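You operate a simulated robot arm through the tools that you are given. There is no shell and no other tool.

Carry out the task below with a simulated robot arm. There is one attempt and no reset: what you move stays moved.

Task
Clamp the specked door, sand off the specks, wipe it clean and unclamp it.
Fine: in that order; use the green sanding block and the yellow cloth and put both back before you open the clamp.

The check looks at the end state, three seconds after you hand in, the way a careful person would. Anything else that was tipped, shoved, dropped, spilled or broken makes it a failure. Flat cloth is picked up by pressing the open fingertips on it (5 to 10 N) and closing them slowly along it; thin cloth reads only 2 to 8 mm in the jaws.

Robot
A 7-joint arm with a fingered hand, fixed in place. Base frame: the origin is at the foot of the arm, x ahead of it, y to its left, z up; the work surface is at about z = 820. Readings come in mm, degrees, newtons and seconds.
Its first joint turns from -115.0 to 115.0 degrees. Payload 5 kg.
Tool frame: the origin (TCP) lies between the finger pads and is the grasp point; the fingertips stand 32 mm ahead of it; z points along the fingers, y is the line along which they close. Largest opening 160 mm; the body of the gripper starts 89 mm behind the TCP. The gripper is a hand of 4 fingers: y runs from the thumb to the fingers, the wrist lies at [0, 0, -267] in the tool frame, and closing takes about 1.5 s.
Orientation is that of the tool frame in the base frame, as [roll, pitch, yaw] about the fixed x, y, z axes, in that order (R = Rz(yaw) Ry(pitch) Rx(roll)). With the fingers straight down and closing along the base's y, the tool's x points along the base's -x, its y along +y and its z along -z.

Tools
- The arm moves only by the tool move_arm. Its argument "deltas" is text: rows parted by semicolons, each of 7 numbers parted by spaces: the shift along the tool's x, y, z in mm, then the turn, a rotation vector about the tool's x, y, z in degrees, then the opening, from 0 (shut) to 1 (fully open). In form: tx ty tz wx wy wz hand; .... A call has 1 to 20 rows; each row shifts and turns the commanded pose from where the row before left it, along the tool's axes as they then stand. A row lasts 0.2 s, in which the tool goes at most 50 mm and 8.6 degrees; a call with a longer step from one row to the next is refused whole, and so is a gripper value outside its range. A pose out of reach is approached as far as the arm can. The call stops where the force on the tool passes 40 N (or 10 N more than at its start, if that is more) or the arm is blocked; 0.2 s more then pass. Each finger travels about 45 mm/s and halts on what it meets, pressing with about 22 N; the grip force reading is that of the motor and also rises with nothing between the fingers. The clock runs only during rows and for 0.2 s after the last one: add rows that do not move to give the fingers time. It gives the time, the measured TCP pose, the force on the tool (base axes), the opening and the grip force at its end, in the units of the frame above (readings bear some noise), with the torque about the TCP (base axes, N m) and any sound that the robot's microphone picked up.
- Cameras (640 x 400 px; columns grow to the right, rows downward): "scene" is fixed at [396.3, -506.2, 1631.1]; the picture's right is [0.99, -0.12, 0.00], its down [-0.07, -0.57, -0.82] and it looks along [0.09, 0.81, -0.58] (base axes); focal length 323 px, centre (320, 200). "wrist" rides on the gripper at [80, -4, -114] in the tool frame; the picture's right is [0.05, 1.00, 0.00], its down [-0.82, 0.04, -0.58] and it looks along [-0.58, 0.03, 0.82] (tool axes); focal length 265 px, centre (320, 200). There is no depth. A picture from a camera that has moved, and an enlarged one, comes with that camera's place and axes in the base frame and with its lens. The place of the scene camera against the robot may be out by one fixed shift of up to 12 mm in any direction.
- grab_frame(camera): a new picture of that camera. No time passes.
- move_column(by): slides the trunk up (or, below 0, down) by that many mm; the arm rides with it, the base frame stays. It gives what a move gives, with no picture.
- preshape(shape): the hand has 4 fingers and takes this shape, open, in about a second: jaw (thumb against the fingers, like two jaws); tri (thumb and two fingers); tip (a fingertip pinch); poke (one finger out to press); point (the index stretched); flat (the hand flat); cup (the hand cupped); fist (a fist). The gripper value then closes the fingers along that shape, each until it touches; the sizes above hold for jaw. It gives what a move gives, with no picture.
- enlarge(camera, box): a new picture of the part [left, top, right, bottom] of that camera's present view, enlarged. No time passes.
- job_done(): hands the job in; it is judged then, once.

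Nothing tells you positions but the pictures and the camera data. Unless the task says otherwise, let go and move clear before handing in.

The tools are called after ">>>" as name(argument=value, ...) on one line, values as JSON. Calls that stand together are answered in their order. move_arm: Moves the arm, as the interface text tells. Its arguments: {"type":"object","properties":{"deltas":{"type":"string"}},"required":["deltas"]} The other tools are called the same way: move_column (by) slides the trunk up or down; preshape (shape) gives the hand a shape; grab_frame (camera) takes a picture; enlarge (camera, box) takes an enlarged picture of a part of a camera's view; job_done () hands the job in.

At the start:

```text
clock: 0.0
tool_pos: [442.4, 459.5, 1186.3]
tcp_rot: [-180.0, 0.1, -180.0]
force: [-0.3, 0.5, 0.1]
ft_torque: [-0.02, -0.01, -0.02]
opening: 159.9
grip_force: 0.1
shape: jaw
trunk travel left (down, up): [-675.0, 315.0]
```

scene: 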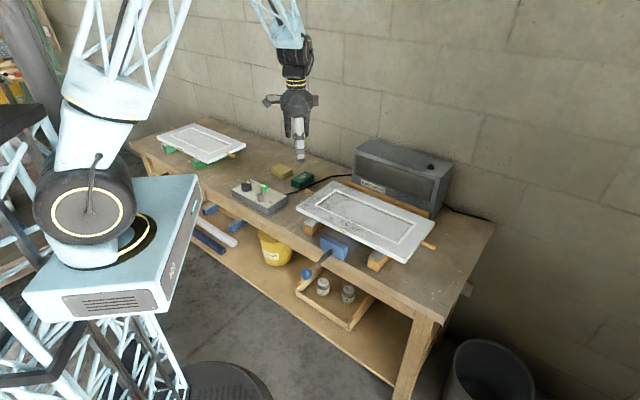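
wrist: 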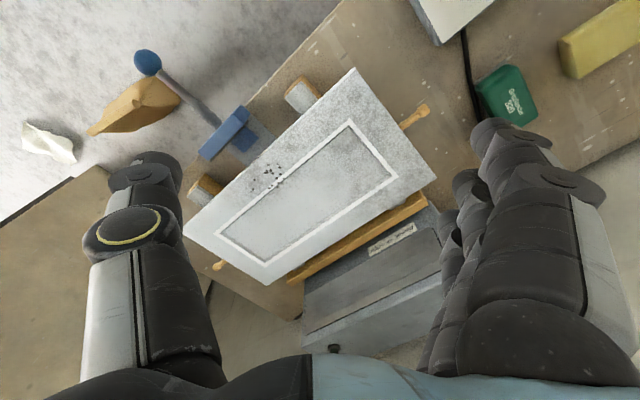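

I see a bench with a specked white door on wooden blocks, a blue clamp at its front edge, a green block, a yellow sponge/cloth and a second door farther left. I'll look closer before moving anything.

>>> enlarge(camera="scene", box=[280, 160, 460, 290])

>>> enlarge(camera="scene", box=[130, 100, 350, 240])

>>> enlarge(camera="wrist", box=[100, 20, 440, 300])

>>> enlarge(camera="wrist", box=[400, 0, 640, 150])

>>> enlarge(camera="scene", box=[280, 220, 400, 340])

```text
3.08 times, centred on (370, 225) of scene
camera zoom: at [396.3, -506.2, 1631.1], right [0.99, -0.12, 0.0], down [-0.07, -0.57, -0.82], along [0.09, 0.81, -0.58], focal length 995 px, centre (166, 123)
```

zoom: 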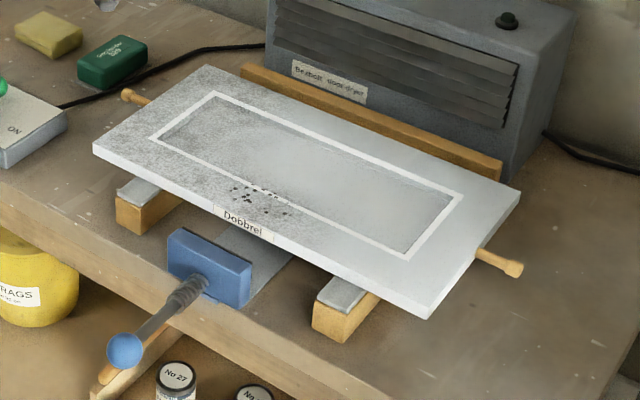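

```text
2.86 times, centred on (240, 170) of scene
camera zoom: at [396.3, -506.2, 1631.1], right [0.99, -0.12, 0.0], down [-0.07, -0.57, -0.82], along [0.09, 0.81, -0.58], focal length 924 px, centre (549, 286)
```

zoom: 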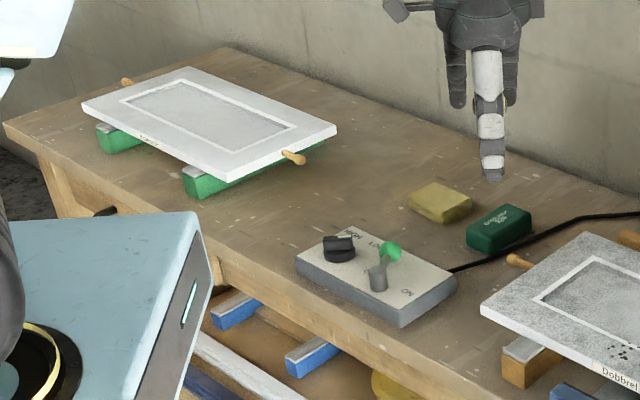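

```text
1.43 times, centred on (270, 160) of wrist
camera zoom: at [361.6, 455.2, 1299.0], right [-0.05, 1.0, 0.0], down [0.82, 0.04, 0.58], along [0.58, 0.03, -0.82], focal length 379 px, centre (391, 257)
```

zoom: 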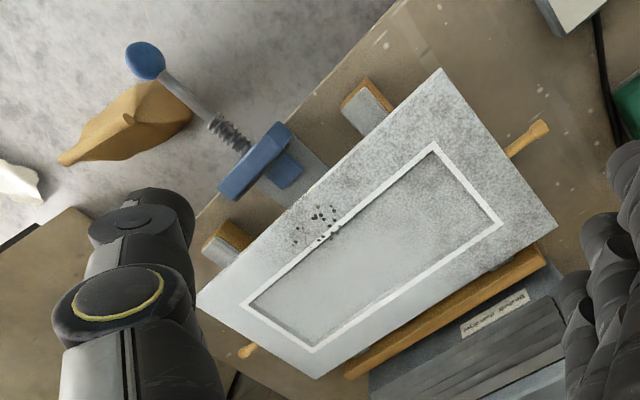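

```text
2.67 times, centred on (520, 75) of wrist
camera zoom: at [361.6, 455.2, 1299.0], right [-0.05, 1.0, 0.0], down [0.82, 0.04, 0.58], along [0.58, 0.03, -0.82], focal length 708 px, centre (-213, 533)
```

zoom: 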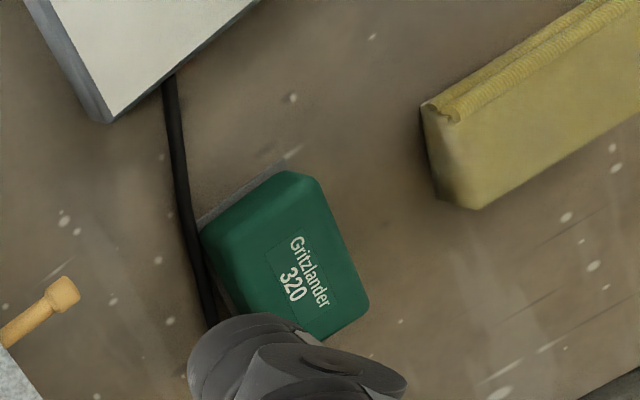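

```text
3.33 times, centred on (340, 280) of scene
camera zoom: at [396.3, -506.2, 1631.1], right [0.99, -0.12, 0.0], down [-0.07, -0.57, -0.82], along [0.09, 0.81, -0.58], focal length 1078 px, centre (253, -67)
```

zoom: 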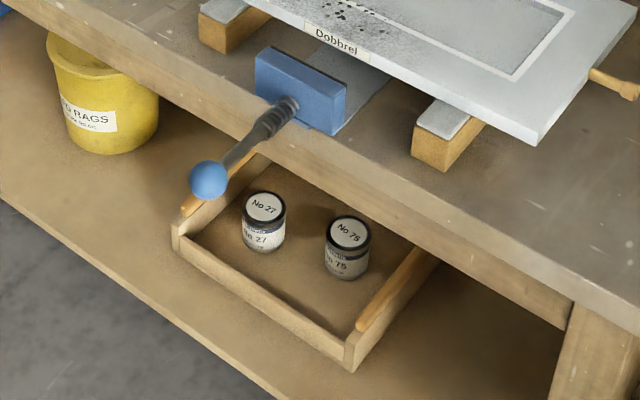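

I need to read the control box and understand the clamp mechanism before touching anything.

>>> enlarge(camera="scene", box=[225, 170, 295, 220])

>>> enlarge(camera="scene", box=[290, 215, 370, 285])

>>> enlarge(camera="wrist", box=[120, 30, 340, 200])

>>> enlarge(camera="scene", box=[345, 130, 460, 220])

>>> enlarge(camera="scene", box=[255, 150, 325, 200])

>>> enlarge(camera="scene", box=[320, 200, 380, 240])

```text
8.00 times, centred on (260, 195) of scene
camera zoom: at [396.3, -506.2, 1631.1], right [0.99, -0.12, 0.0], down [-0.07, -0.57, -0.82], along [0.09, 0.81, -0.58], focal length 2587 px, centre (800, 240)
```

zoom: 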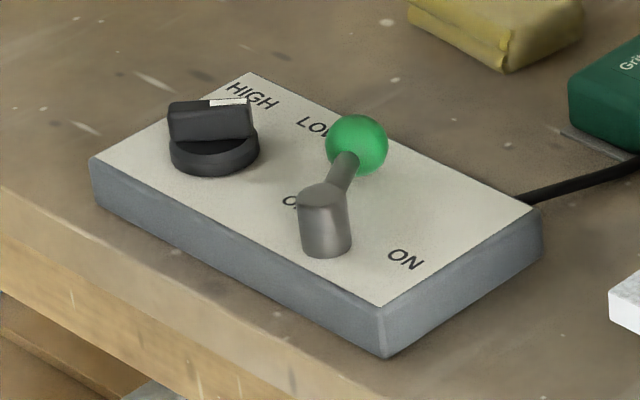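

```text
5.71 times, centred on (330, 250) of scene
camera zoom: at [396.3, -506.2, 1631.1], right [0.99, -0.12, 0.0], down [-0.07, -0.57, -0.82], along [0.09, 0.81, -0.58], focal length 1848 px, centre (263, -86)
```

zoom: 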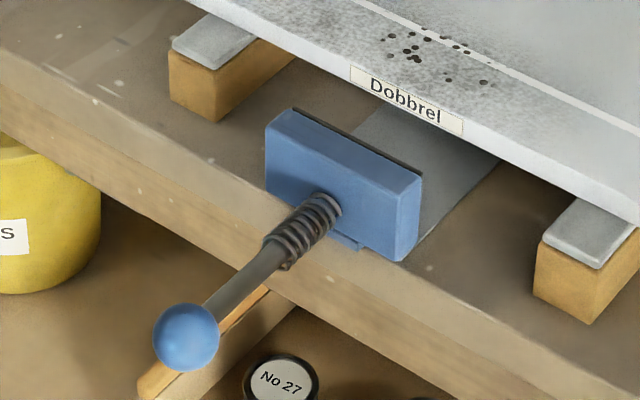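

```text
2.35 times, centred on (230, 115) of wrist
camera zoom: at [361.6, 455.2, 1299.0], right [-0.05, 1.0, 0.0], down [0.82, 0.04, 0.58], along [0.58, 0.03, -0.82], focal length 624 px, centre (532, 400)
```

zoom: 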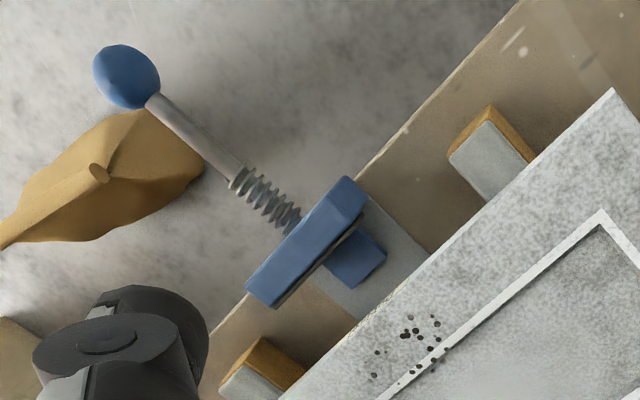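

```text
4.44 times, centred on (402, 175) of scene
camera zoom: at [396.3, -506.2, 1631.1], right [0.99, -0.12, 0.0], down [-0.07, -0.57, -0.82], along [0.09, 0.81, -0.58], focal length 1437 px, centre (-47, 311)
```

zoom: 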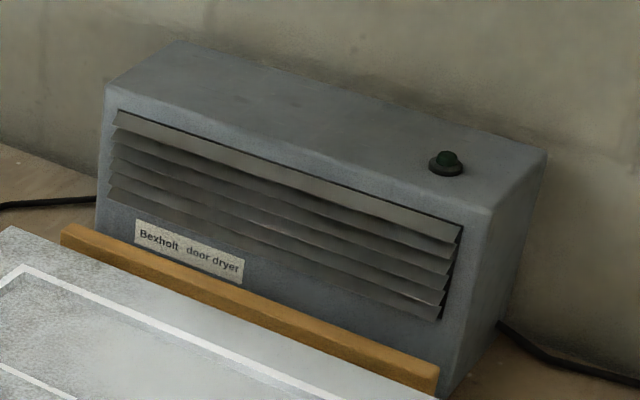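

```text
8.00 times, centred on (290, 175) of scene
camera zoom: at [396.3, -506.2, 1631.1], right [0.99, -0.12, 0.0], down [-0.07, -0.57, -0.82], along [0.09, 0.81, -0.58], focal length 2587 px, centre (560, 400)
```

zoom: 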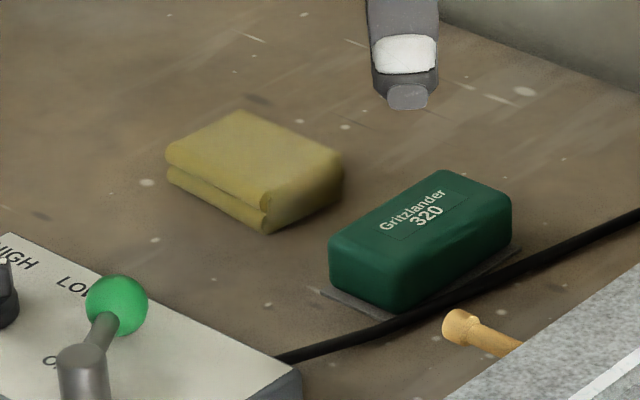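

```text
10.00 times, centred on (350, 220) of scene
camera zoom: at [396.3, -506.2, 1631.1], right [0.99, -0.12, 0.0], down [-0.07, -0.57, -0.82], along [0.09, 0.81, -0.58], focal length 3234 px, centre (20, 0)
```

zoom: 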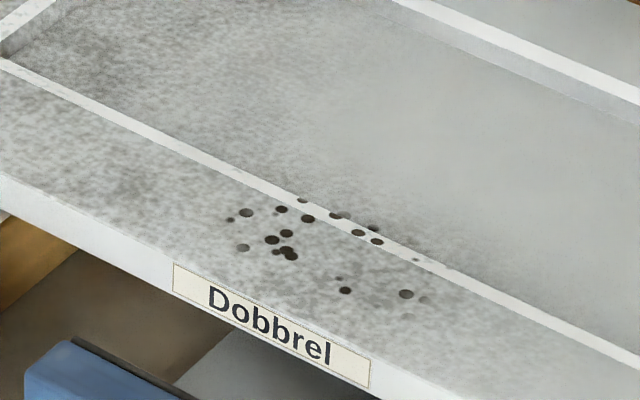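

The clamp looks like a blue jaw on a grey slide with a rod and ball handle, at about [435,195,844] for the ball; the door centre is near [666,433], turned 45°. I'll move the hand over the clamp and turn it 45° to look closer.

>>> move_arm(deltas="-4.7 -38.3 25 0 0 0 1; -4.7 -38.3 25 0 0 0 1; -4.7 -38.3 25 0 0 0 1; -4.7 -38.3 25 0 0 0 1; -4.7 -38.3 25 0 0 0 1; -4.7 -38.3 25 0 0 0 1; 0 0 0 0 0 -7.5 1; 0 0 0 0 0 -7.5 1; 0 0 0 0 0 -7.5 1; 0 0 0 0 0 -7.5 1; 0 0 0 0 0 -7.5 1; 0 0 0 0 0 -7.5 1; 0 0 0 0 0 0 1")

>>> grab_frame(camera="wrist")

>>> grab_frame(camera="scene")

```text
clock: 2.8
tool_pos: [470.4, 230.8, 1036.9]
tcp_rot: [180.0, 0.0, -134.9]
force: [-0.1, -0.1, -0.9]
ft_torque: [-0.05, 0.01, 0.02]
opening: 159.8
grip_force: 0.1
shape: jaw
trunk travel left (down, up): [-675.0, 315.0]
```

```text
taken
camera wrist: at [415.6, 170.5, 1149.5], right [-0.74, 0.67, 0.0], down [0.55, 0.61, 0.58], along [0.39, 0.43, -0.82], focal length 265 px, centre (320, 200)
```

wrist: 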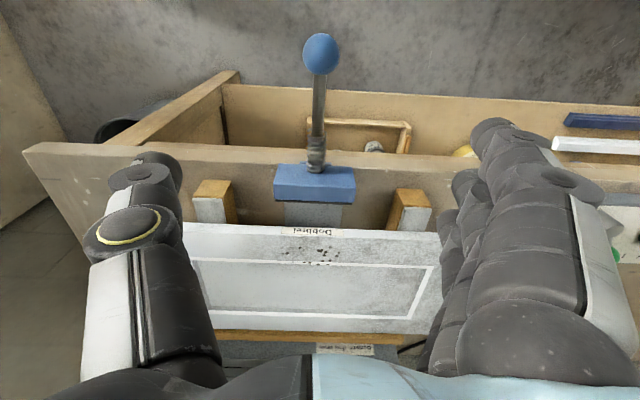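

```text
taken
```

scene: 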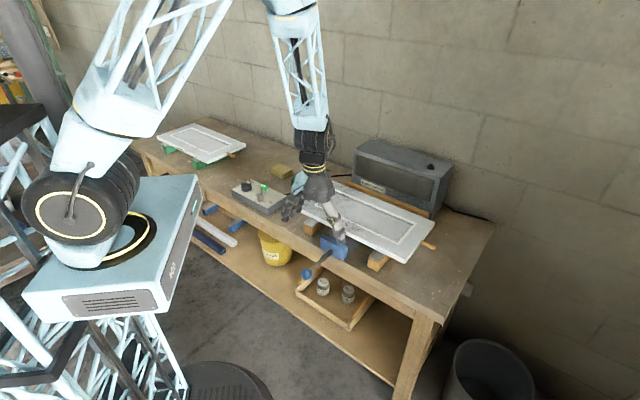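

The view is aligned with the clamp axis now. I'll enlarge the clamp and the door.

>>> enlarge(camera="wrist", box=[240, 20, 400, 220])

>>> enlarge(camera="wrist", box=[180, 160, 460, 360])

>>> enlarge(camera="scene", box=[280, 200, 400, 290])

```text
2.00 times, centred on (320, 120) of wrist
camera zoom: at [415.6, 170.5, 1149.5], right [-0.74, 0.67, 0.0], down [0.55, 0.61, 0.58], along [0.39, 0.43, -0.82], focal length 531 px, centre (320, 360)
```

zoom: 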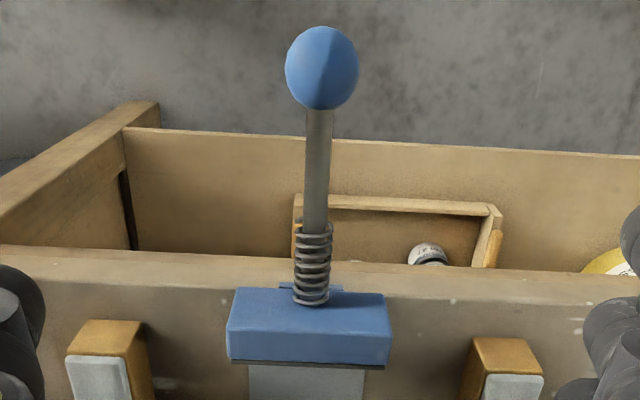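

```text
2.00 times, centred on (320, 260) of wrist
camera zoom: at [415.6, 170.5, 1149.5], right [-0.74, 0.67, 0.0], down [0.55, 0.61, 0.58], along [0.39, 0.43, -0.82], focal length 531 px, centre (320, 80)
```

zoom: 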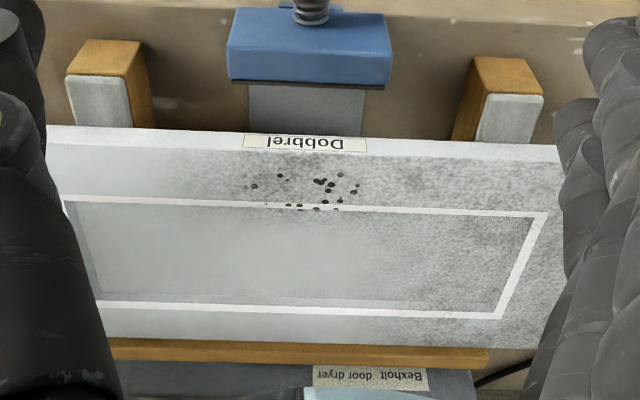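

```text
4.44 times, centred on (340, 245) of scene
camera zoom: at [396.3, -506.2, 1631.1], right [0.99, -0.12, 0.0], down [-0.07, -0.57, -0.82], along [0.09, 0.81, -0.58], focal length 1437 px, centre (231, 0)
```

zoom: 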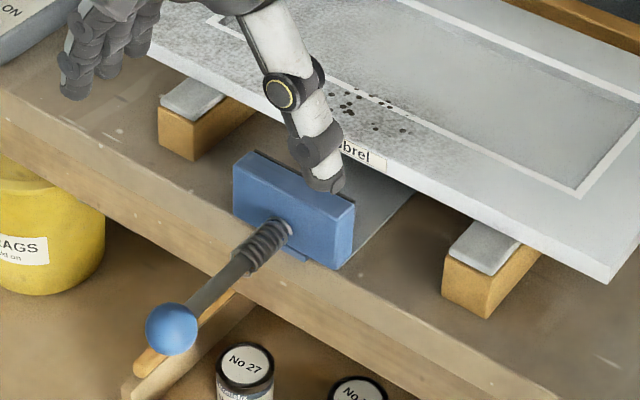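

Let me zoom more on the jaw to get its height and travel gap right.

>>> enlarge(camera="wrist", box=[260, 120, 370, 200])

>>> enlarge(camera="wrist", box=[270, 220, 370, 280])

>>> enlarge(camera="wrist", box=[280, 20, 360, 70])

```text
5.00 times, centred on (315, 160) of wrist
camera zoom: at [415.6, 170.5, 1149.5], right [-0.74, 0.67, 0.0], down [0.55, 0.61, 0.58], along [0.39, 0.43, -0.82], focal length 1327 px, centre (345, 400)
```

zoom: 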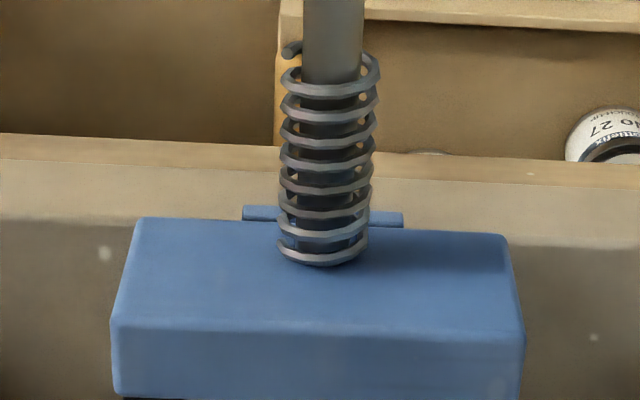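

```text
6.40 times, centred on (320, 250) of wrist
camera zoom: at [415.6, 170.5, 1149.5], right [-0.74, 0.67, 0.0], down [0.55, 0.61, 0.58], along [0.39, 0.43, -0.82], focal length 1699 px, centre (320, -120)
```

zoom: 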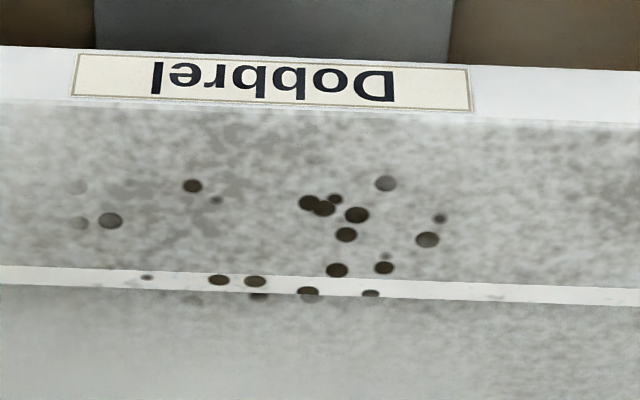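

```text
8.00 times, centred on (320, 45) of wrist
camera zoom: at [415.6, 170.5, 1149.5], right [-0.74, 0.67, 0.0], down [0.55, 0.61, 0.58], along [0.39, 0.43, -0.82], focal length 2123 px, centre (320, 1440)
```

zoom: 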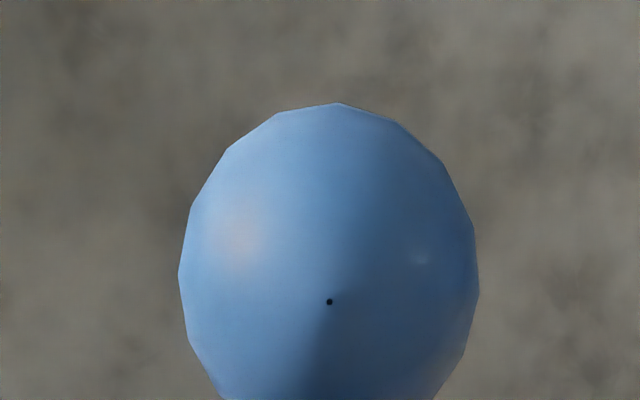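

The door's top is at z≈886, the ball is at about [436,195,848], and the jaw must travel about 50 mm along the 45° direction to meet the door. I'll close the fingers and lower the hand in front of the ball, clear of it.

>>> move_arm(deltas="33 0 0 0 0 0 0; 33 0 0 0 0 0 0; 38 -0.6 0 0 0 0 0; 0 0 0 0 0 0 0; 0 0 0 0 0 0 0; 0 0 0 0 0 0 0; 0 0 0 0 0 0 0; 0 0 0 0 0 0 0; 0 0 20 0 0 0 0; 0 0 0 0 0 0 0")

>>> grab_frame(camera="wrist")

>>> enlarge(camera="scene", box=[240, 160, 400, 300])

```text
clock: 5.0
tool_pos: [399.3, 156.1, 1015.4]
tcp_rot: [-180.0, 0.0, -135.1]
force: [-0.6, -0.1, 0.1]
ft_torque: [0.01, -0.01, 0.01]
opening: 0.0
grip_force: 19.1
shape: jaw
trunk travel left (down, up): [-675.0, 315.0]
```

```text
taken
camera wrist: at [344.1, 94.8, 1128.1], right [-0.74, 0.67, 0.0], down [0.55, 0.61, 0.58], along [0.39, 0.43, -0.82], focal length 265 px, centre (320, 200)
```

wrist: 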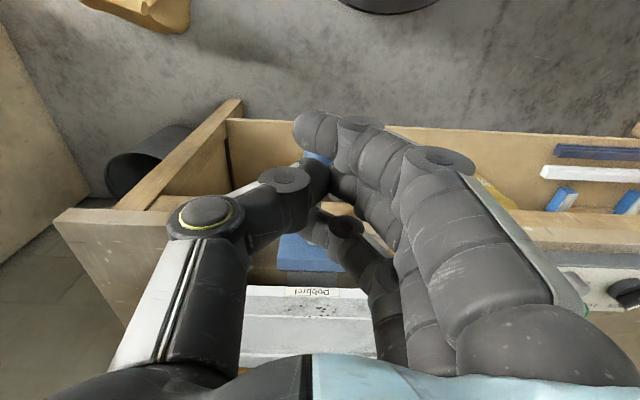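

```text
2.86 times, centred on (320, 230) of scene
camera zoom: at [396.3, -506.2, 1631.1], right [0.99, -0.12, 0.0], down [-0.07, -0.57, -0.82], along [0.09, 0.81, -0.58], focal length 924 px, centre (320, 114)
```

zoom: 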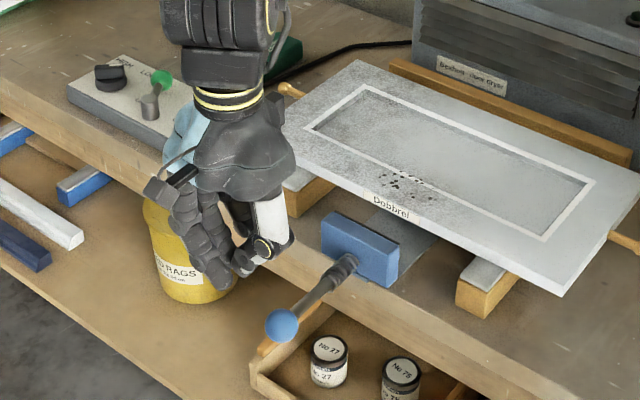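

The hand has three fingers spread along the tool's x, so closing around the ball will cage it for both pushing and pulling. I'll open, move over the ball and lower until the TCP is at the ball's centre.

>>> move_arm(deltas="-27 1 0 0 0 0 1; -26.7 1 0 0 0 0 1; 0 0 0 0 0 0 1; 0 0 0 0 0 0 1; 0 0 0 0 0 0 1; 0 0 0 0 0 0 1; 0 0 0 0 0 0 1; 0 0 0 0 0 0 1; 0 0 0 0 0 0 1; 0 0 33 0 0 0 1; 0 0 33 0 0 0 1; 0 0 0 0 0 0 1")

>>> grab_frame(camera="wrist")

>>> enlarge(camera="scene", box=[240, 160, 400, 300])

```text
clock: 7.6
tool_pos: [432.6, 194.9, 948.9]
tcp_rot: [180.0, -0.1, -135.1]
force: [-0.7, 0.6, 0.1]
ft_torque: [0.01, 0.0, -0.02]
opening: 160.2
grip_force: 0.1
shape: jaw
trunk travel left (down, up): [-675.0, 315.0]
```

```text
taken
camera wrist: at [378.2, 134.6, 1061.8], right [-0.74, 0.67, 0.0], down [0.55, 0.61, 0.58], along [0.39, 0.43, -0.82], focal length 265 px, centre (320, 200)
```

wrist: 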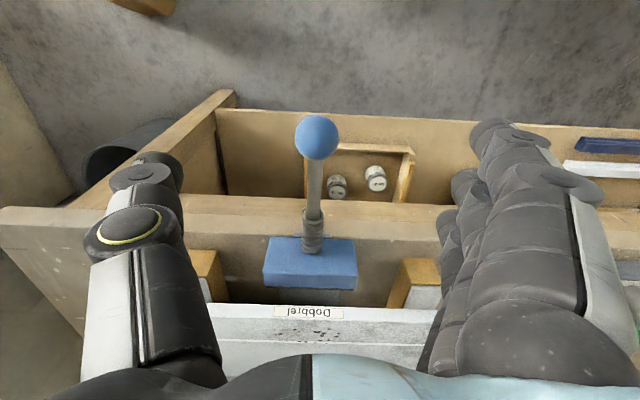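

```text
2.86 times, centred on (320, 230) of scene
camera zoom: at [396.3, -506.2, 1631.1], right [0.99, -0.12, 0.0], down [-0.07, -0.57, -0.82], along [0.09, 0.81, -0.58], focal length 924 px, centre (320, 114)
```

zoom: 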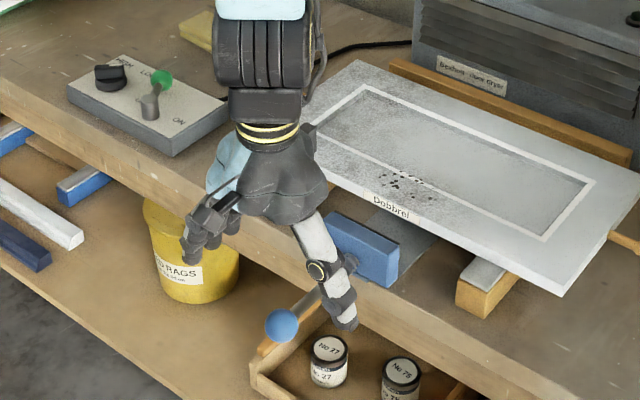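

The ball is confirmed at about [436.5,196,848]. I'll lower the open hand around it and close.

>>> move_arm(deltas="-3.2 -1.5 25 0 0 0 1; 0 0 25 0 0 0 1; 0 0 25 0 0 0 1; 0 0 25 0 0 0 1; 0 0 0 0 0 0 0.5; 0 0 0 0 0 0 0.3; 0 0 0 0 0 0 0.2; 0 0 0 0 0 0 0.1; 0 0 0 0 0 0 0; 0 0 0 0 0 0 0; 0 0 0 0 0 0 0; 0 0 0 0 0 0 0; 0 0 0 0 0 0 0")

>>> grab_frame(camera="wrist")

>>> enlarge(camera="scene", box=[240, 160, 400, 300])

```text
clock: 10.4
tool_pos: [434.4, 195.9, 851.3]
tcp_rot: [-180.0, 0.0, -135.0]
force: [0.2, -0.2, 0.0]
ft_torque: [0.02, -0.01, -0.04]
opening: 11.1
grip_force: 0.1
shape: jaw
trunk travel left (down, up): [-675.0, 315.0]
```

```text
taken
camera wrist: at [380.9, 135.5, 963.2], right [-0.74, 0.67, 0.0], down [0.55, 0.61, 0.58], along [0.39, 0.43, -0.82], focal length 265 px, centre (320, 200)
```

wrist: 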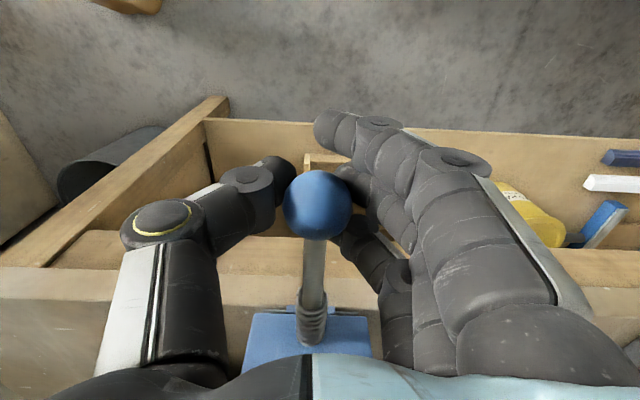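

```text
2.86 times, centred on (320, 230) of scene
camera zoom: at [396.3, -506.2, 1631.1], right [0.99, -0.12, 0.0], down [-0.07, -0.57, -0.82], along [0.09, 0.81, -0.58], focal length 924 px, centre (320, 114)
```

zoom: 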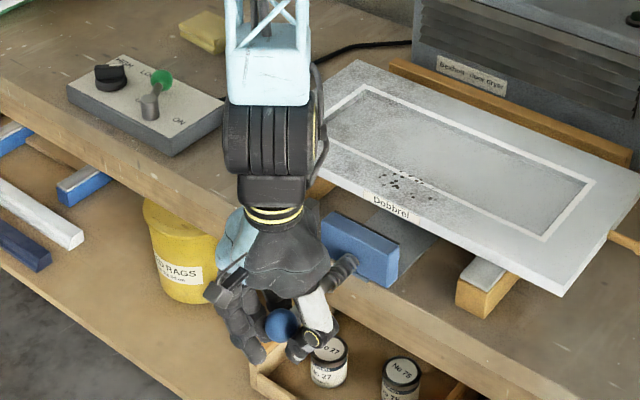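

The fingers are still closing around the ball. I'll give them more time.

>>> move_arm(deltas="0 0 0 0 0 0 0; 0 0 0 0 0 0 0; 0 0 0 0 0 0 0; 0 0 0 0 0 0 0; 0 0 0 0 0 0 0; 0 0 0 0 0 0 0")

>>> enlarge(camera="wrist", box=[220, 90, 480, 290])

```text
clock: 11.8
tool_pos: [434.7, 196.1, 850.4]
tcp_rot: [-180.0, 0.0, -135.1]
force: [5.5, -7.7, -13.0]
ft_torque: [-0.06, 0.07, 0.09]
opening: 6.8
grip_force: 22.1
shape: jaw
trunk travel left (down, up): [-675.0, 315.0]
```

```text
2.00 times, centred on (350, 190) of wrist
camera zoom: at [381.5, 134.9, 962.9], right [-0.74, 0.67, 0.0], down [0.55, 0.61, 0.58], along [0.39, 0.43, -0.82], focal length 531 px, centre (260, 220)
```

zoom: 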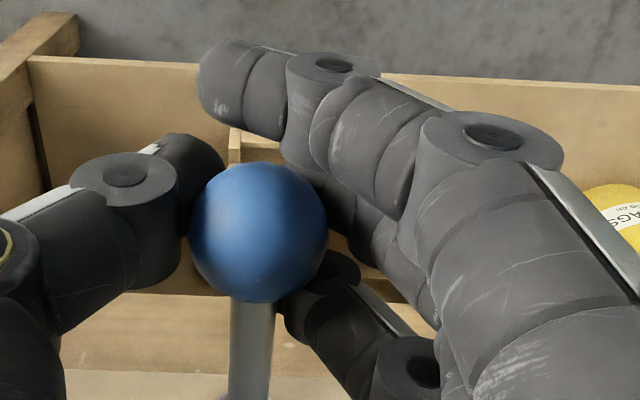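

The ball is caged (grip 22 N). I'll push slowly along the clamp axis toward the door.

>>> move_arm(deltas="-4 0 0 0 0 0 0; -4 0 0 0 0 0 0; -4 0 0 0 0 0 0; -4 0 0 0 0 0 0; -4 0 0 0 0 0 0")

>>> grab_frame(camera="wrist")

>>> enlarge(camera="scene", box=[280, 200, 400, 290])

```text
clock: 13.0
tool_pos: [452.5, 212.3, 851.2]
tcp_rot: [180.0, 0.0, -135.0]
force: [-0.2, -3.0, -22.0]
ft_torque: [-0.02, 0.26, 0.13]
opening: 5.8
grip_force: 22.2
shape: jaw
trunk travel left (down, up): [-675.0, 315.0]
```

```text
taken
camera wrist: at [398.4, 150.3, 963.6], right [-0.74, 0.67, 0.0], down [0.55, 0.61, 0.58], along [0.39, 0.43, -0.82], focal length 265 px, centre (320, 200)
```

wrist: 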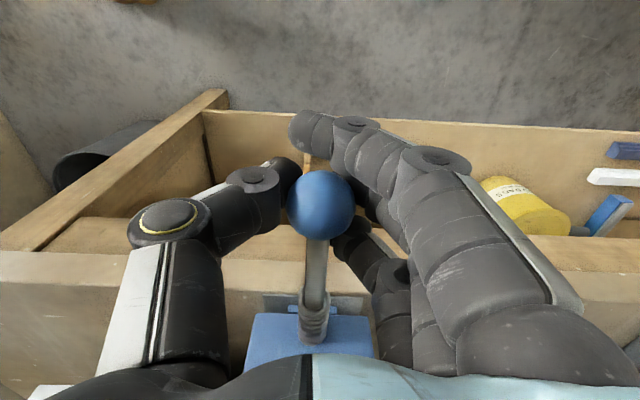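

```text
4.44 times, centred on (340, 245) of scene
camera zoom: at [396.3, -506.2, 1631.1], right [0.99, -0.12, 0.0], down [-0.07, -0.57, -0.82], along [0.09, 0.81, -0.58], focal length 1437 px, centre (231, 0)
```

zoom: 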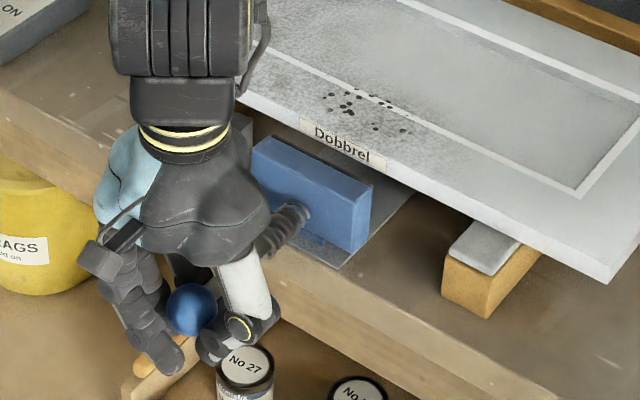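

The jaw slides with the ball, with little resistance along the axis. I'll keep pushing.

>>> move_arm(deltas="-4 0 0 0 0 0 0; -4 0 0 0 0 0 0; -4 0 0 0 0 0 0; -4 0 0 0 0 0 0; -4 0 0 0 0 0 0")

>>> grab_frame(camera="wrist")

>>> enlarge(camera="scene", box=[280, 200, 400, 290])

```text
clock: 14.2
tool_pos: [467.1, 225.4, 850.0]
tcp_rot: [179.9, 0.0, -134.9]
force: [1.0, -4.8, -10.7]
ft_torque: [-0.02, 0.09, 0.12]
opening: 5.7
grip_force: 21.7
shape: jaw
trunk travel left (down, up): [-675.0, 315.0]
```

```text
taken
camera wrist: at [412.6, 164.4, 962.9], right [-0.74, 0.67, 0.0], down [0.55, 0.61, 0.58], along [0.39, 0.43, -0.82], focal length 265 px, centre (320, 200)
```

wrist: 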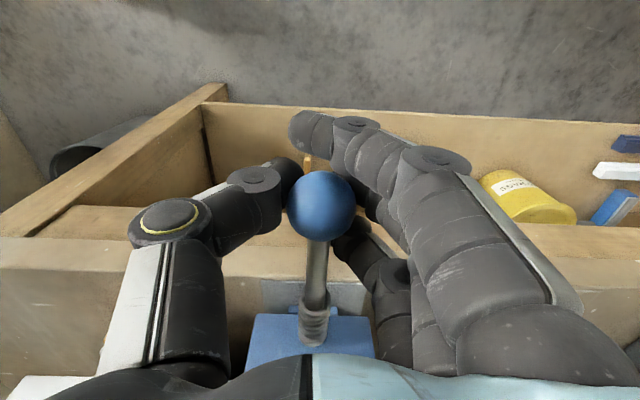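

```text
4.44 times, centred on (340, 245) of scene
camera zoom: at [396.3, -506.2, 1631.1], right [0.99, -0.12, 0.0], down [-0.07, -0.57, -0.82], along [0.09, 0.81, -0.58], focal length 1437 px, centre (231, 0)
```

zoom: 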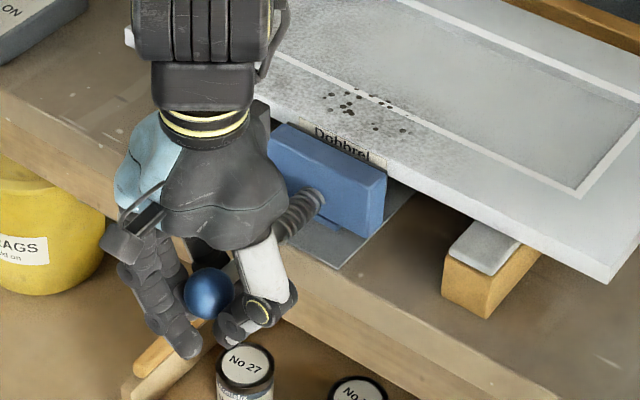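

The jaw is close to the door edge. I'll continue in small steps and watch force and sound.

>>> move_arm(deltas="-3 0 0 0 0 0 0; -3 0 0 0 0 0 0; -3 0 0 0 0 0 0")

>>> enlarge(camera="scene", box=[310, 200, 390, 260])

```text
clock: 15.0
tool_pos: [471.9, 230.8, 848.8]
tcp_rot: [-180.0, -0.1, -135.0]
force: [-1.4, -6.4, -12.0]
ft_torque: [-0.03, 0.12, 0.12]
opening: 5.7
grip_force: 22.1
shape: jaw
trunk travel left (down, up): [-675.0, 315.0]
```

```text
6.67 times, centred on (350, 230) of scene
camera zoom: at [396.3, -506.2, 1631.1], right [0.99, -0.12, 0.0], down [-0.07, -0.57, -0.82], along [0.09, 0.81, -0.58], focal length 2156 px, centre (120, 0)
```

zoom: 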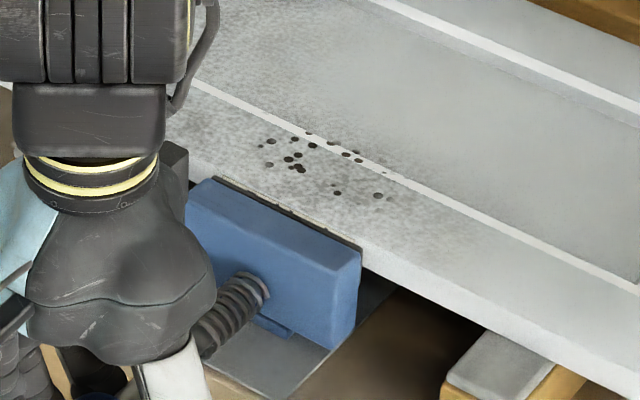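

The jaw seems to be reaching the door. I'll go on in 2 mm steps.

>>> move_arm(deltas="-2 0 0 0 0 0 0; -2 0 0 0 0 0 0; -2 0 0 0 0 0 0")

>>> enlarge(camera="scene", box=[310, 200, 390, 260])

>>> enlarge(camera="wrist", box=[200, 140, 420, 370])

```text
clock: 15.8
tool_pos: [476.5, 234.2, 850.5]
tcp_rot: [180.0, 0.0, -135.1]
force: [-2.0, -3.5, -12.6]
ft_torque: [-0.04, 0.14, 0.16]
opening: 5.5
grip_force: 21.5
shape: jaw
trunk travel left (down, up): [-675.0, 315.0]
```

```text
6.67 times, centred on (350, 230) of scene
camera zoom: at [396.3, -506.2, 1631.1], right [0.99, -0.12, 0.0], down [-0.07, -0.57, -0.82], along [0.09, 0.81, -0.58], focal length 2156 px, centre (120, 0)
```

zoom: 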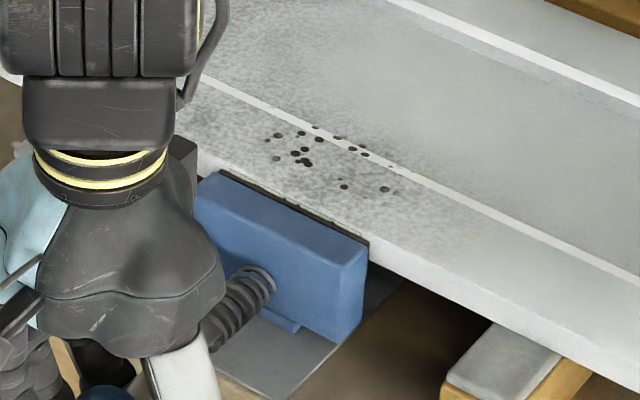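

```text
1.74 times, centred on (310, 255) of wrist
camera zoom: at [422.9, 174.1, 962.8], right [-0.74, 0.67, 0.0], down [0.55, 0.61, 0.58], along [0.39, 0.43, -0.82], focal length 462 px, centre (337, 104)
```

zoom: 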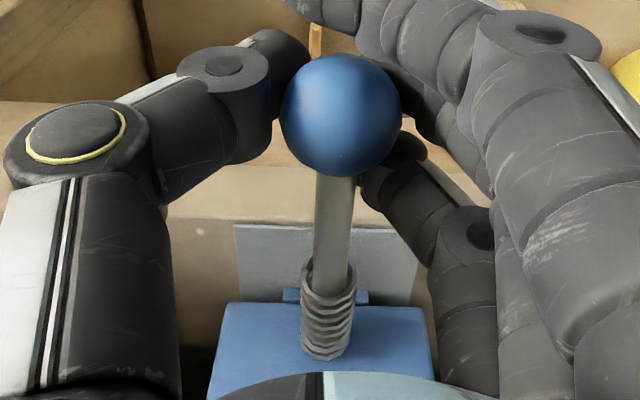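

The jaw now touches and the door is being seated toward the back fence. I'll keep pushing gently until the force rises.

>>> move_arm(deltas="-2 0 0 0 0 0 0; -2 0 0 0 0 0 0; -2 0 0 0 0 0 0")

>>> enlarge(camera="scene", box=[310, 200, 390, 260])

>>> enlarge(camera="scene", box=[340, 170, 450, 250])

```text
clock: 16.6
tool_pos: [482.5, 239.2, 850.7]
tcp_rot: [-180.0, 0.1, -135.0]
force: [1.4, -1.6, -21.8]
ft_torque: [-0.03, 0.21, 0.13]
opening: 5.7
grip_force: 21.4
shape: jaw
trunk travel left (down, up): [-675.0, 315.0]
```

```text
6.67 times, centred on (350, 230) of scene
camera zoom: at [396.3, -506.2, 1631.1], right [0.99, -0.12, 0.0], down [-0.07, -0.57, -0.82], along [0.09, 0.81, -0.58], focal length 2156 px, centre (120, 0)
```

zoom: 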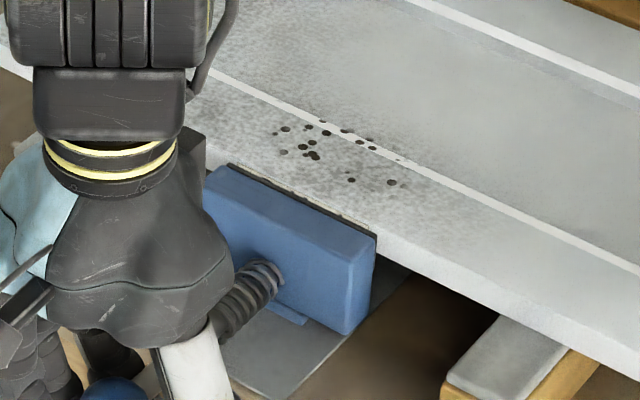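

```text
5.00 times, centred on (395, 210) of scene
camera zoom: at [396.3, -506.2, 1631.1], right [0.99, -0.12, 0.0], down [-0.07, -0.57, -0.82], along [0.09, 0.81, -0.58], focal length 1617 px, centre (-55, 150)
```

zoom: 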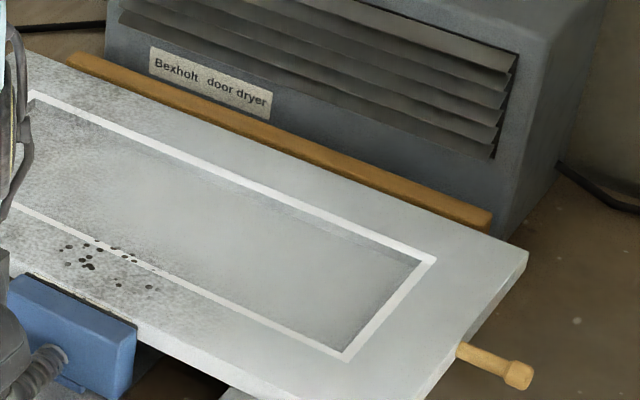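

The door is sliding toward the fence, with little gap left. I'll continue.

>>> move_arm(deltas="-2 0 0 0 0 0 0; -2 0 0 0 0 0 0; -1 0 0 0 0 0 0")

>>> enlarge(camera="scene", box=[340, 170, 450, 250])

```text
clock: 17.4
tool_pos: [485.5, 244.0, 850.6]
tcp_rot: [180.0, 0.1, -134.9]
force: [7.2, 0.1, -21.2]
ft_torque: [-0.02, 0.13, 0.14]
opening: 5.5
grip_force: 22.1
shape: jaw
trunk travel left (down, up): [-675.0, 315.0]
```

```text
5.00 times, centred on (395, 210) of scene
camera zoom: at [396.3, -506.2, 1631.1], right [0.99, -0.12, 0.0], down [-0.07, -0.57, -0.82], along [0.09, 0.81, -0.58], focal length 1617 px, centre (-55, 150)
```

zoom: 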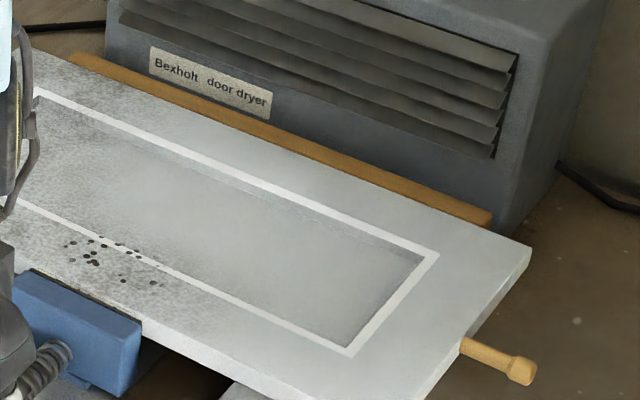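

Still sliding with no strong resistance. I'll keep seating it.

>>> move_arm(deltas="-2 0 0 0 0 0 0; -2 0 0 0 0 0 0; -1 0 0 0 0 0 0")

>>> enlarge(camera="scene", box=[340, 170, 450, 250])

>>> enlarge(camera="wrist", box=[200, 140, 420, 370])

```text
clock: 18.2
tool_pos: [488.8, 247.3, 849.1]
tcp_rot: [-180.0, 0.0, -135.0]
force: [8.2, 2.6, -11.1]
ft_torque: [0.05, 0.0, 0.18]
opening: 5.4
grip_force: 22.1
shape: jaw
trunk travel left (down, up): [-675.0, 315.0]
```

```text
5.00 times, centred on (395, 210) of scene
camera zoom: at [396.3, -506.2, 1631.1], right [0.99, -0.12, 0.0], down [-0.07, -0.57, -0.82], along [0.09, 0.81, -0.58], focal length 1617 px, centre (-55, 150)
```

zoom: 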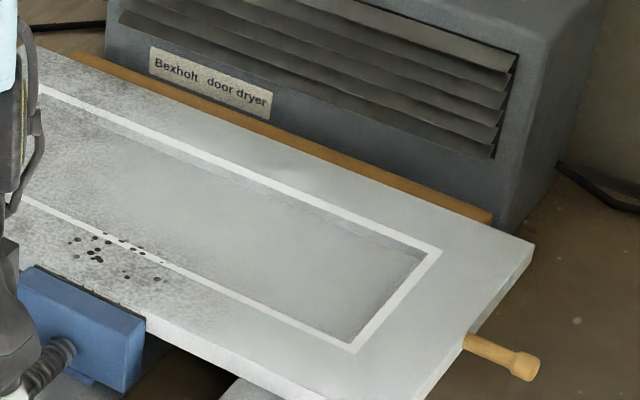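

```text
1.74 times, centred on (310, 255) of wrist
camera zoom: at [435.0, 186.6, 962.9], right [-0.74, 0.67, 0.0], down [0.55, 0.61, 0.58], along [0.39, 0.43, -0.82], focal length 462 px, centre (337, 104)
```

zoom: 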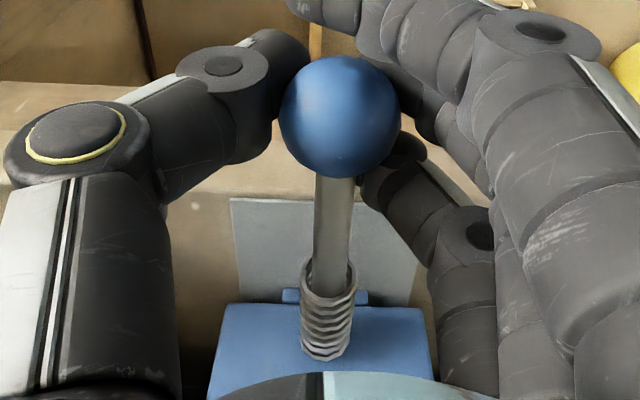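

The door keeps sliding back under the jaw. I'll continue toward the fence.

>>> move_arm(deltas="-2 0 0 0 0 0 0; -2 0 0 0 0 0 0; -2 0 0 0 0 0 0; -2 0 0 0 0 0 0")

>>> enlarge(camera="scene", box=[340, 170, 450, 250])

```text
clock: 19.2
tool_pos: [490.6, 247.6, 848.3]
tcp_rot: [-179.8, -0.3, -135.1]
force: [-18.2, -22.5, -13.8]
ft_torque: [-0.25, 0.26, -0.01]
opening: 5.5
grip_force: 22.2
shape: jaw
trunk travel left (down, up): [-675.0, 315.0]
```

```text
5.00 times, centred on (395, 210) of scene
camera zoom: at [396.3, -506.2, 1631.1], right [0.99, -0.12, 0.0], down [-0.07, -0.57, -0.82], along [0.09, 0.81, -0.58], focal length 1617 px, centre (-55, 150)
```

zoom: 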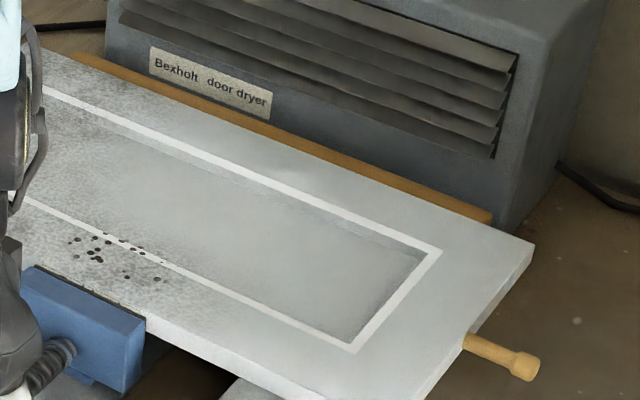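

The axial force has risen to about 29 N: the door is seated between jaw and fence. I'll push a little more to see if it latches, then check.

>>> move_arm(deltas="-1.5 0 0 0 0 0 0; 0 0 0 0 0 0 0")

>>> grab_frame(camera="wrist")

>>> enlarge(camera="scene", box=[280, 200, 400, 290])

```text
clock: 19.8
tool_pos: [495.2, 251.5, 849.7]
tcp_rot: [179.9, 0.0, -135.0]
force: [-11.5, -20.2, -19.3]
ft_torque: [-0.22, 0.22, 0.04]
opening: 5.4
grip_force: 21.7
shape: jaw
trunk travel left (down, up): [-675.0, 315.0]
```

```text
taken
camera wrist: at [440.2, 191.5, 962.4], right [-0.74, 0.67, 0.0], down [0.55, 0.61, 0.58], along [0.39, 0.43, -0.82], focal length 265 px, centre (320, 200)
```

wrist: 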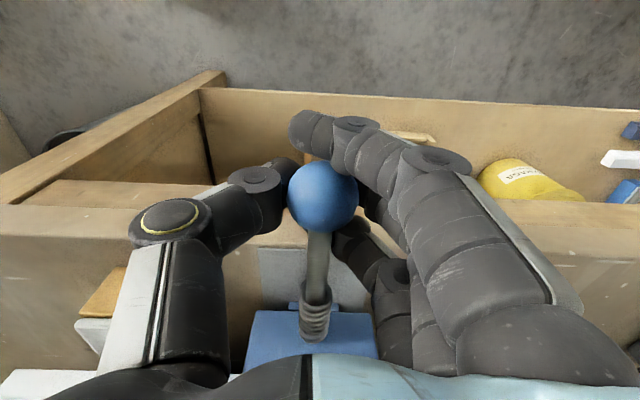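

```text
4.44 times, centred on (340, 245) of scene
camera zoom: at [396.3, -506.2, 1631.1], right [0.99, -0.12, 0.0], down [-0.07, -0.57, -0.82], along [0.09, 0.81, -0.58], focal length 1437 px, centre (231, 0)
```

zoom: 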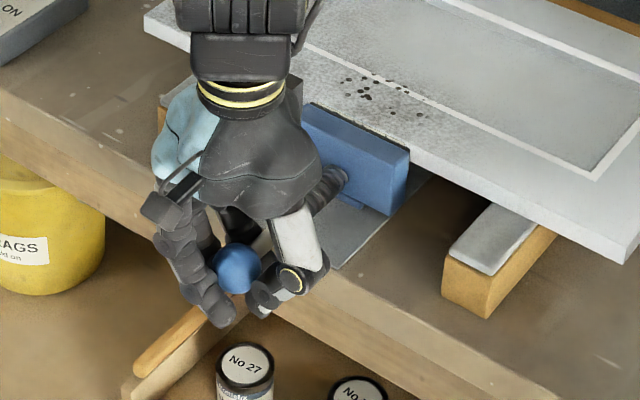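

The push continues to meet about 22 N (spring compressing perhaps). I'll push a bit more in small increments.

>>> move_arm(deltas="-1.5 0 0 0 0 0 0; -1.5 0 0 0 0 0 0; 0 0 0 0 0 0 0")

>>> enlarge(camera="wrist", box=[200, 140, 420, 370])

>>> enlarge(camera="scene", box=[340, 170, 450, 250])

```text
clock: 20.6
tool_pos: [495.1, 252.0, 849.3]
tcp_rot: [-179.9, -0.1, -135.0]
force: [-14.2, -22.7, -24.4]
ft_torque: [-0.24, 0.24, 0.08]
opening: 5.6
grip_force: 22.1
shape: jaw
trunk travel left (down, up): [-675.0, 315.0]
```

```text
1.74 times, centred on (310, 255) of wrist
camera zoom: at [441.5, 192.9, 962.7], right [-0.74, 0.67, 0.0], down [0.55, 0.61, 0.58], along [0.39, 0.43, -0.82], focal length 462 px, centre (337, 104)
```

zoom: 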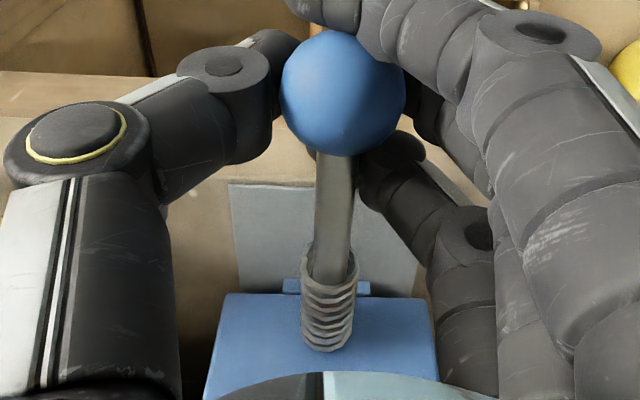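

```text
5.00 times, centred on (395, 210) of scene
camera zoom: at [396.3, -506.2, 1631.1], right [0.99, -0.12, 0.0], down [-0.07, -0.57, -0.82], along [0.09, 0.81, -0.58], focal length 1617 px, centre (-55, 150)
```

zoom: 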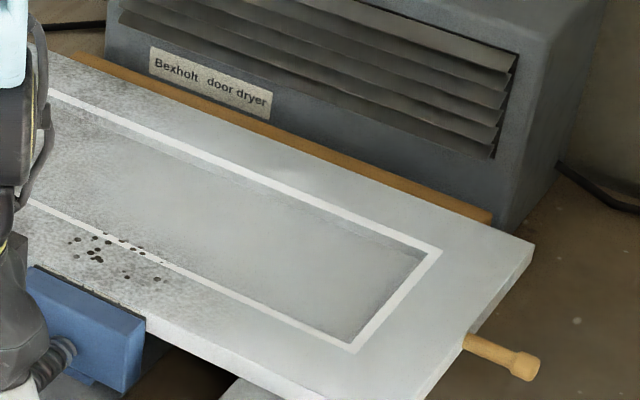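

The jaw and door have stopped moving and my fingers begin to slip past the ball, so it is fully home. I'll open the fingers in place and check that the jaw stays put.

>>> move_arm(deltas="0 0 0 0 0 0 0.1; 0 0 0 0 0 0 0.3; 0 0 0 0 0 0 0.5; 0 0 0 0 0 0 0.7; 0 0 0 0 0 0 1; 0 0 0 0 0 0 1; 0 0 0 0 0 0 1; 0 0 0 0 0 0 1; 0 0 0 0 0 0 1; 0 0 0 0 0 0 1")

>>> grab_frame(camera="wrist")

>>> enlarge(camera="scene", box=[280, 200, 400, 290])

```text
clock: 22.8
tool_pos: [495.5, 254.9, 851.4]
tcp_rot: [-180.0, 0.0, -135.0]
force: [0.0, -1.0, 0.0]
ft_torque: [0.01, -0.01, 0.01]
opening: 159.8
grip_force: 0.0
shape: jaw
trunk travel left (down, up): [-675.0, 315.0]
```

```text
taken
camera wrist: at [441.7, 194.2, 962.8], right [-0.74, 0.67, 0.0], down [0.55, 0.61, 0.58], along [0.39, 0.43, -0.82], focal length 265 px, centre (320, 200)
```

wrist: 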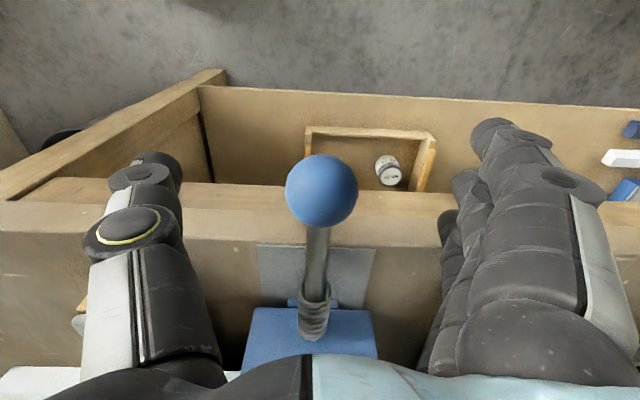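

```text
4.44 times, centred on (340, 245) of scene
camera zoom: at [396.3, -506.2, 1631.1], right [0.99, -0.12, 0.0], down [-0.07, -0.57, -0.82], along [0.09, 0.81, -0.58], focal length 1437 px, centre (231, 0)
```

zoom: 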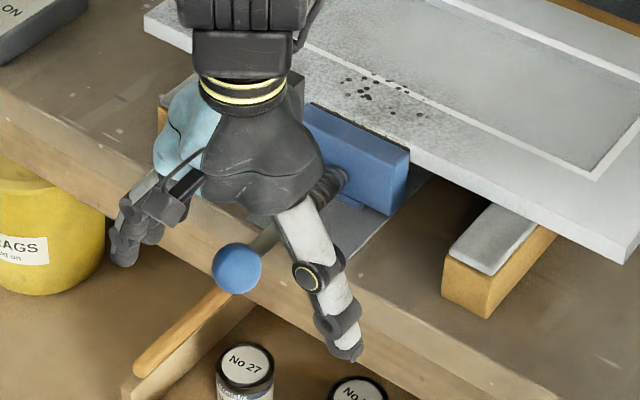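

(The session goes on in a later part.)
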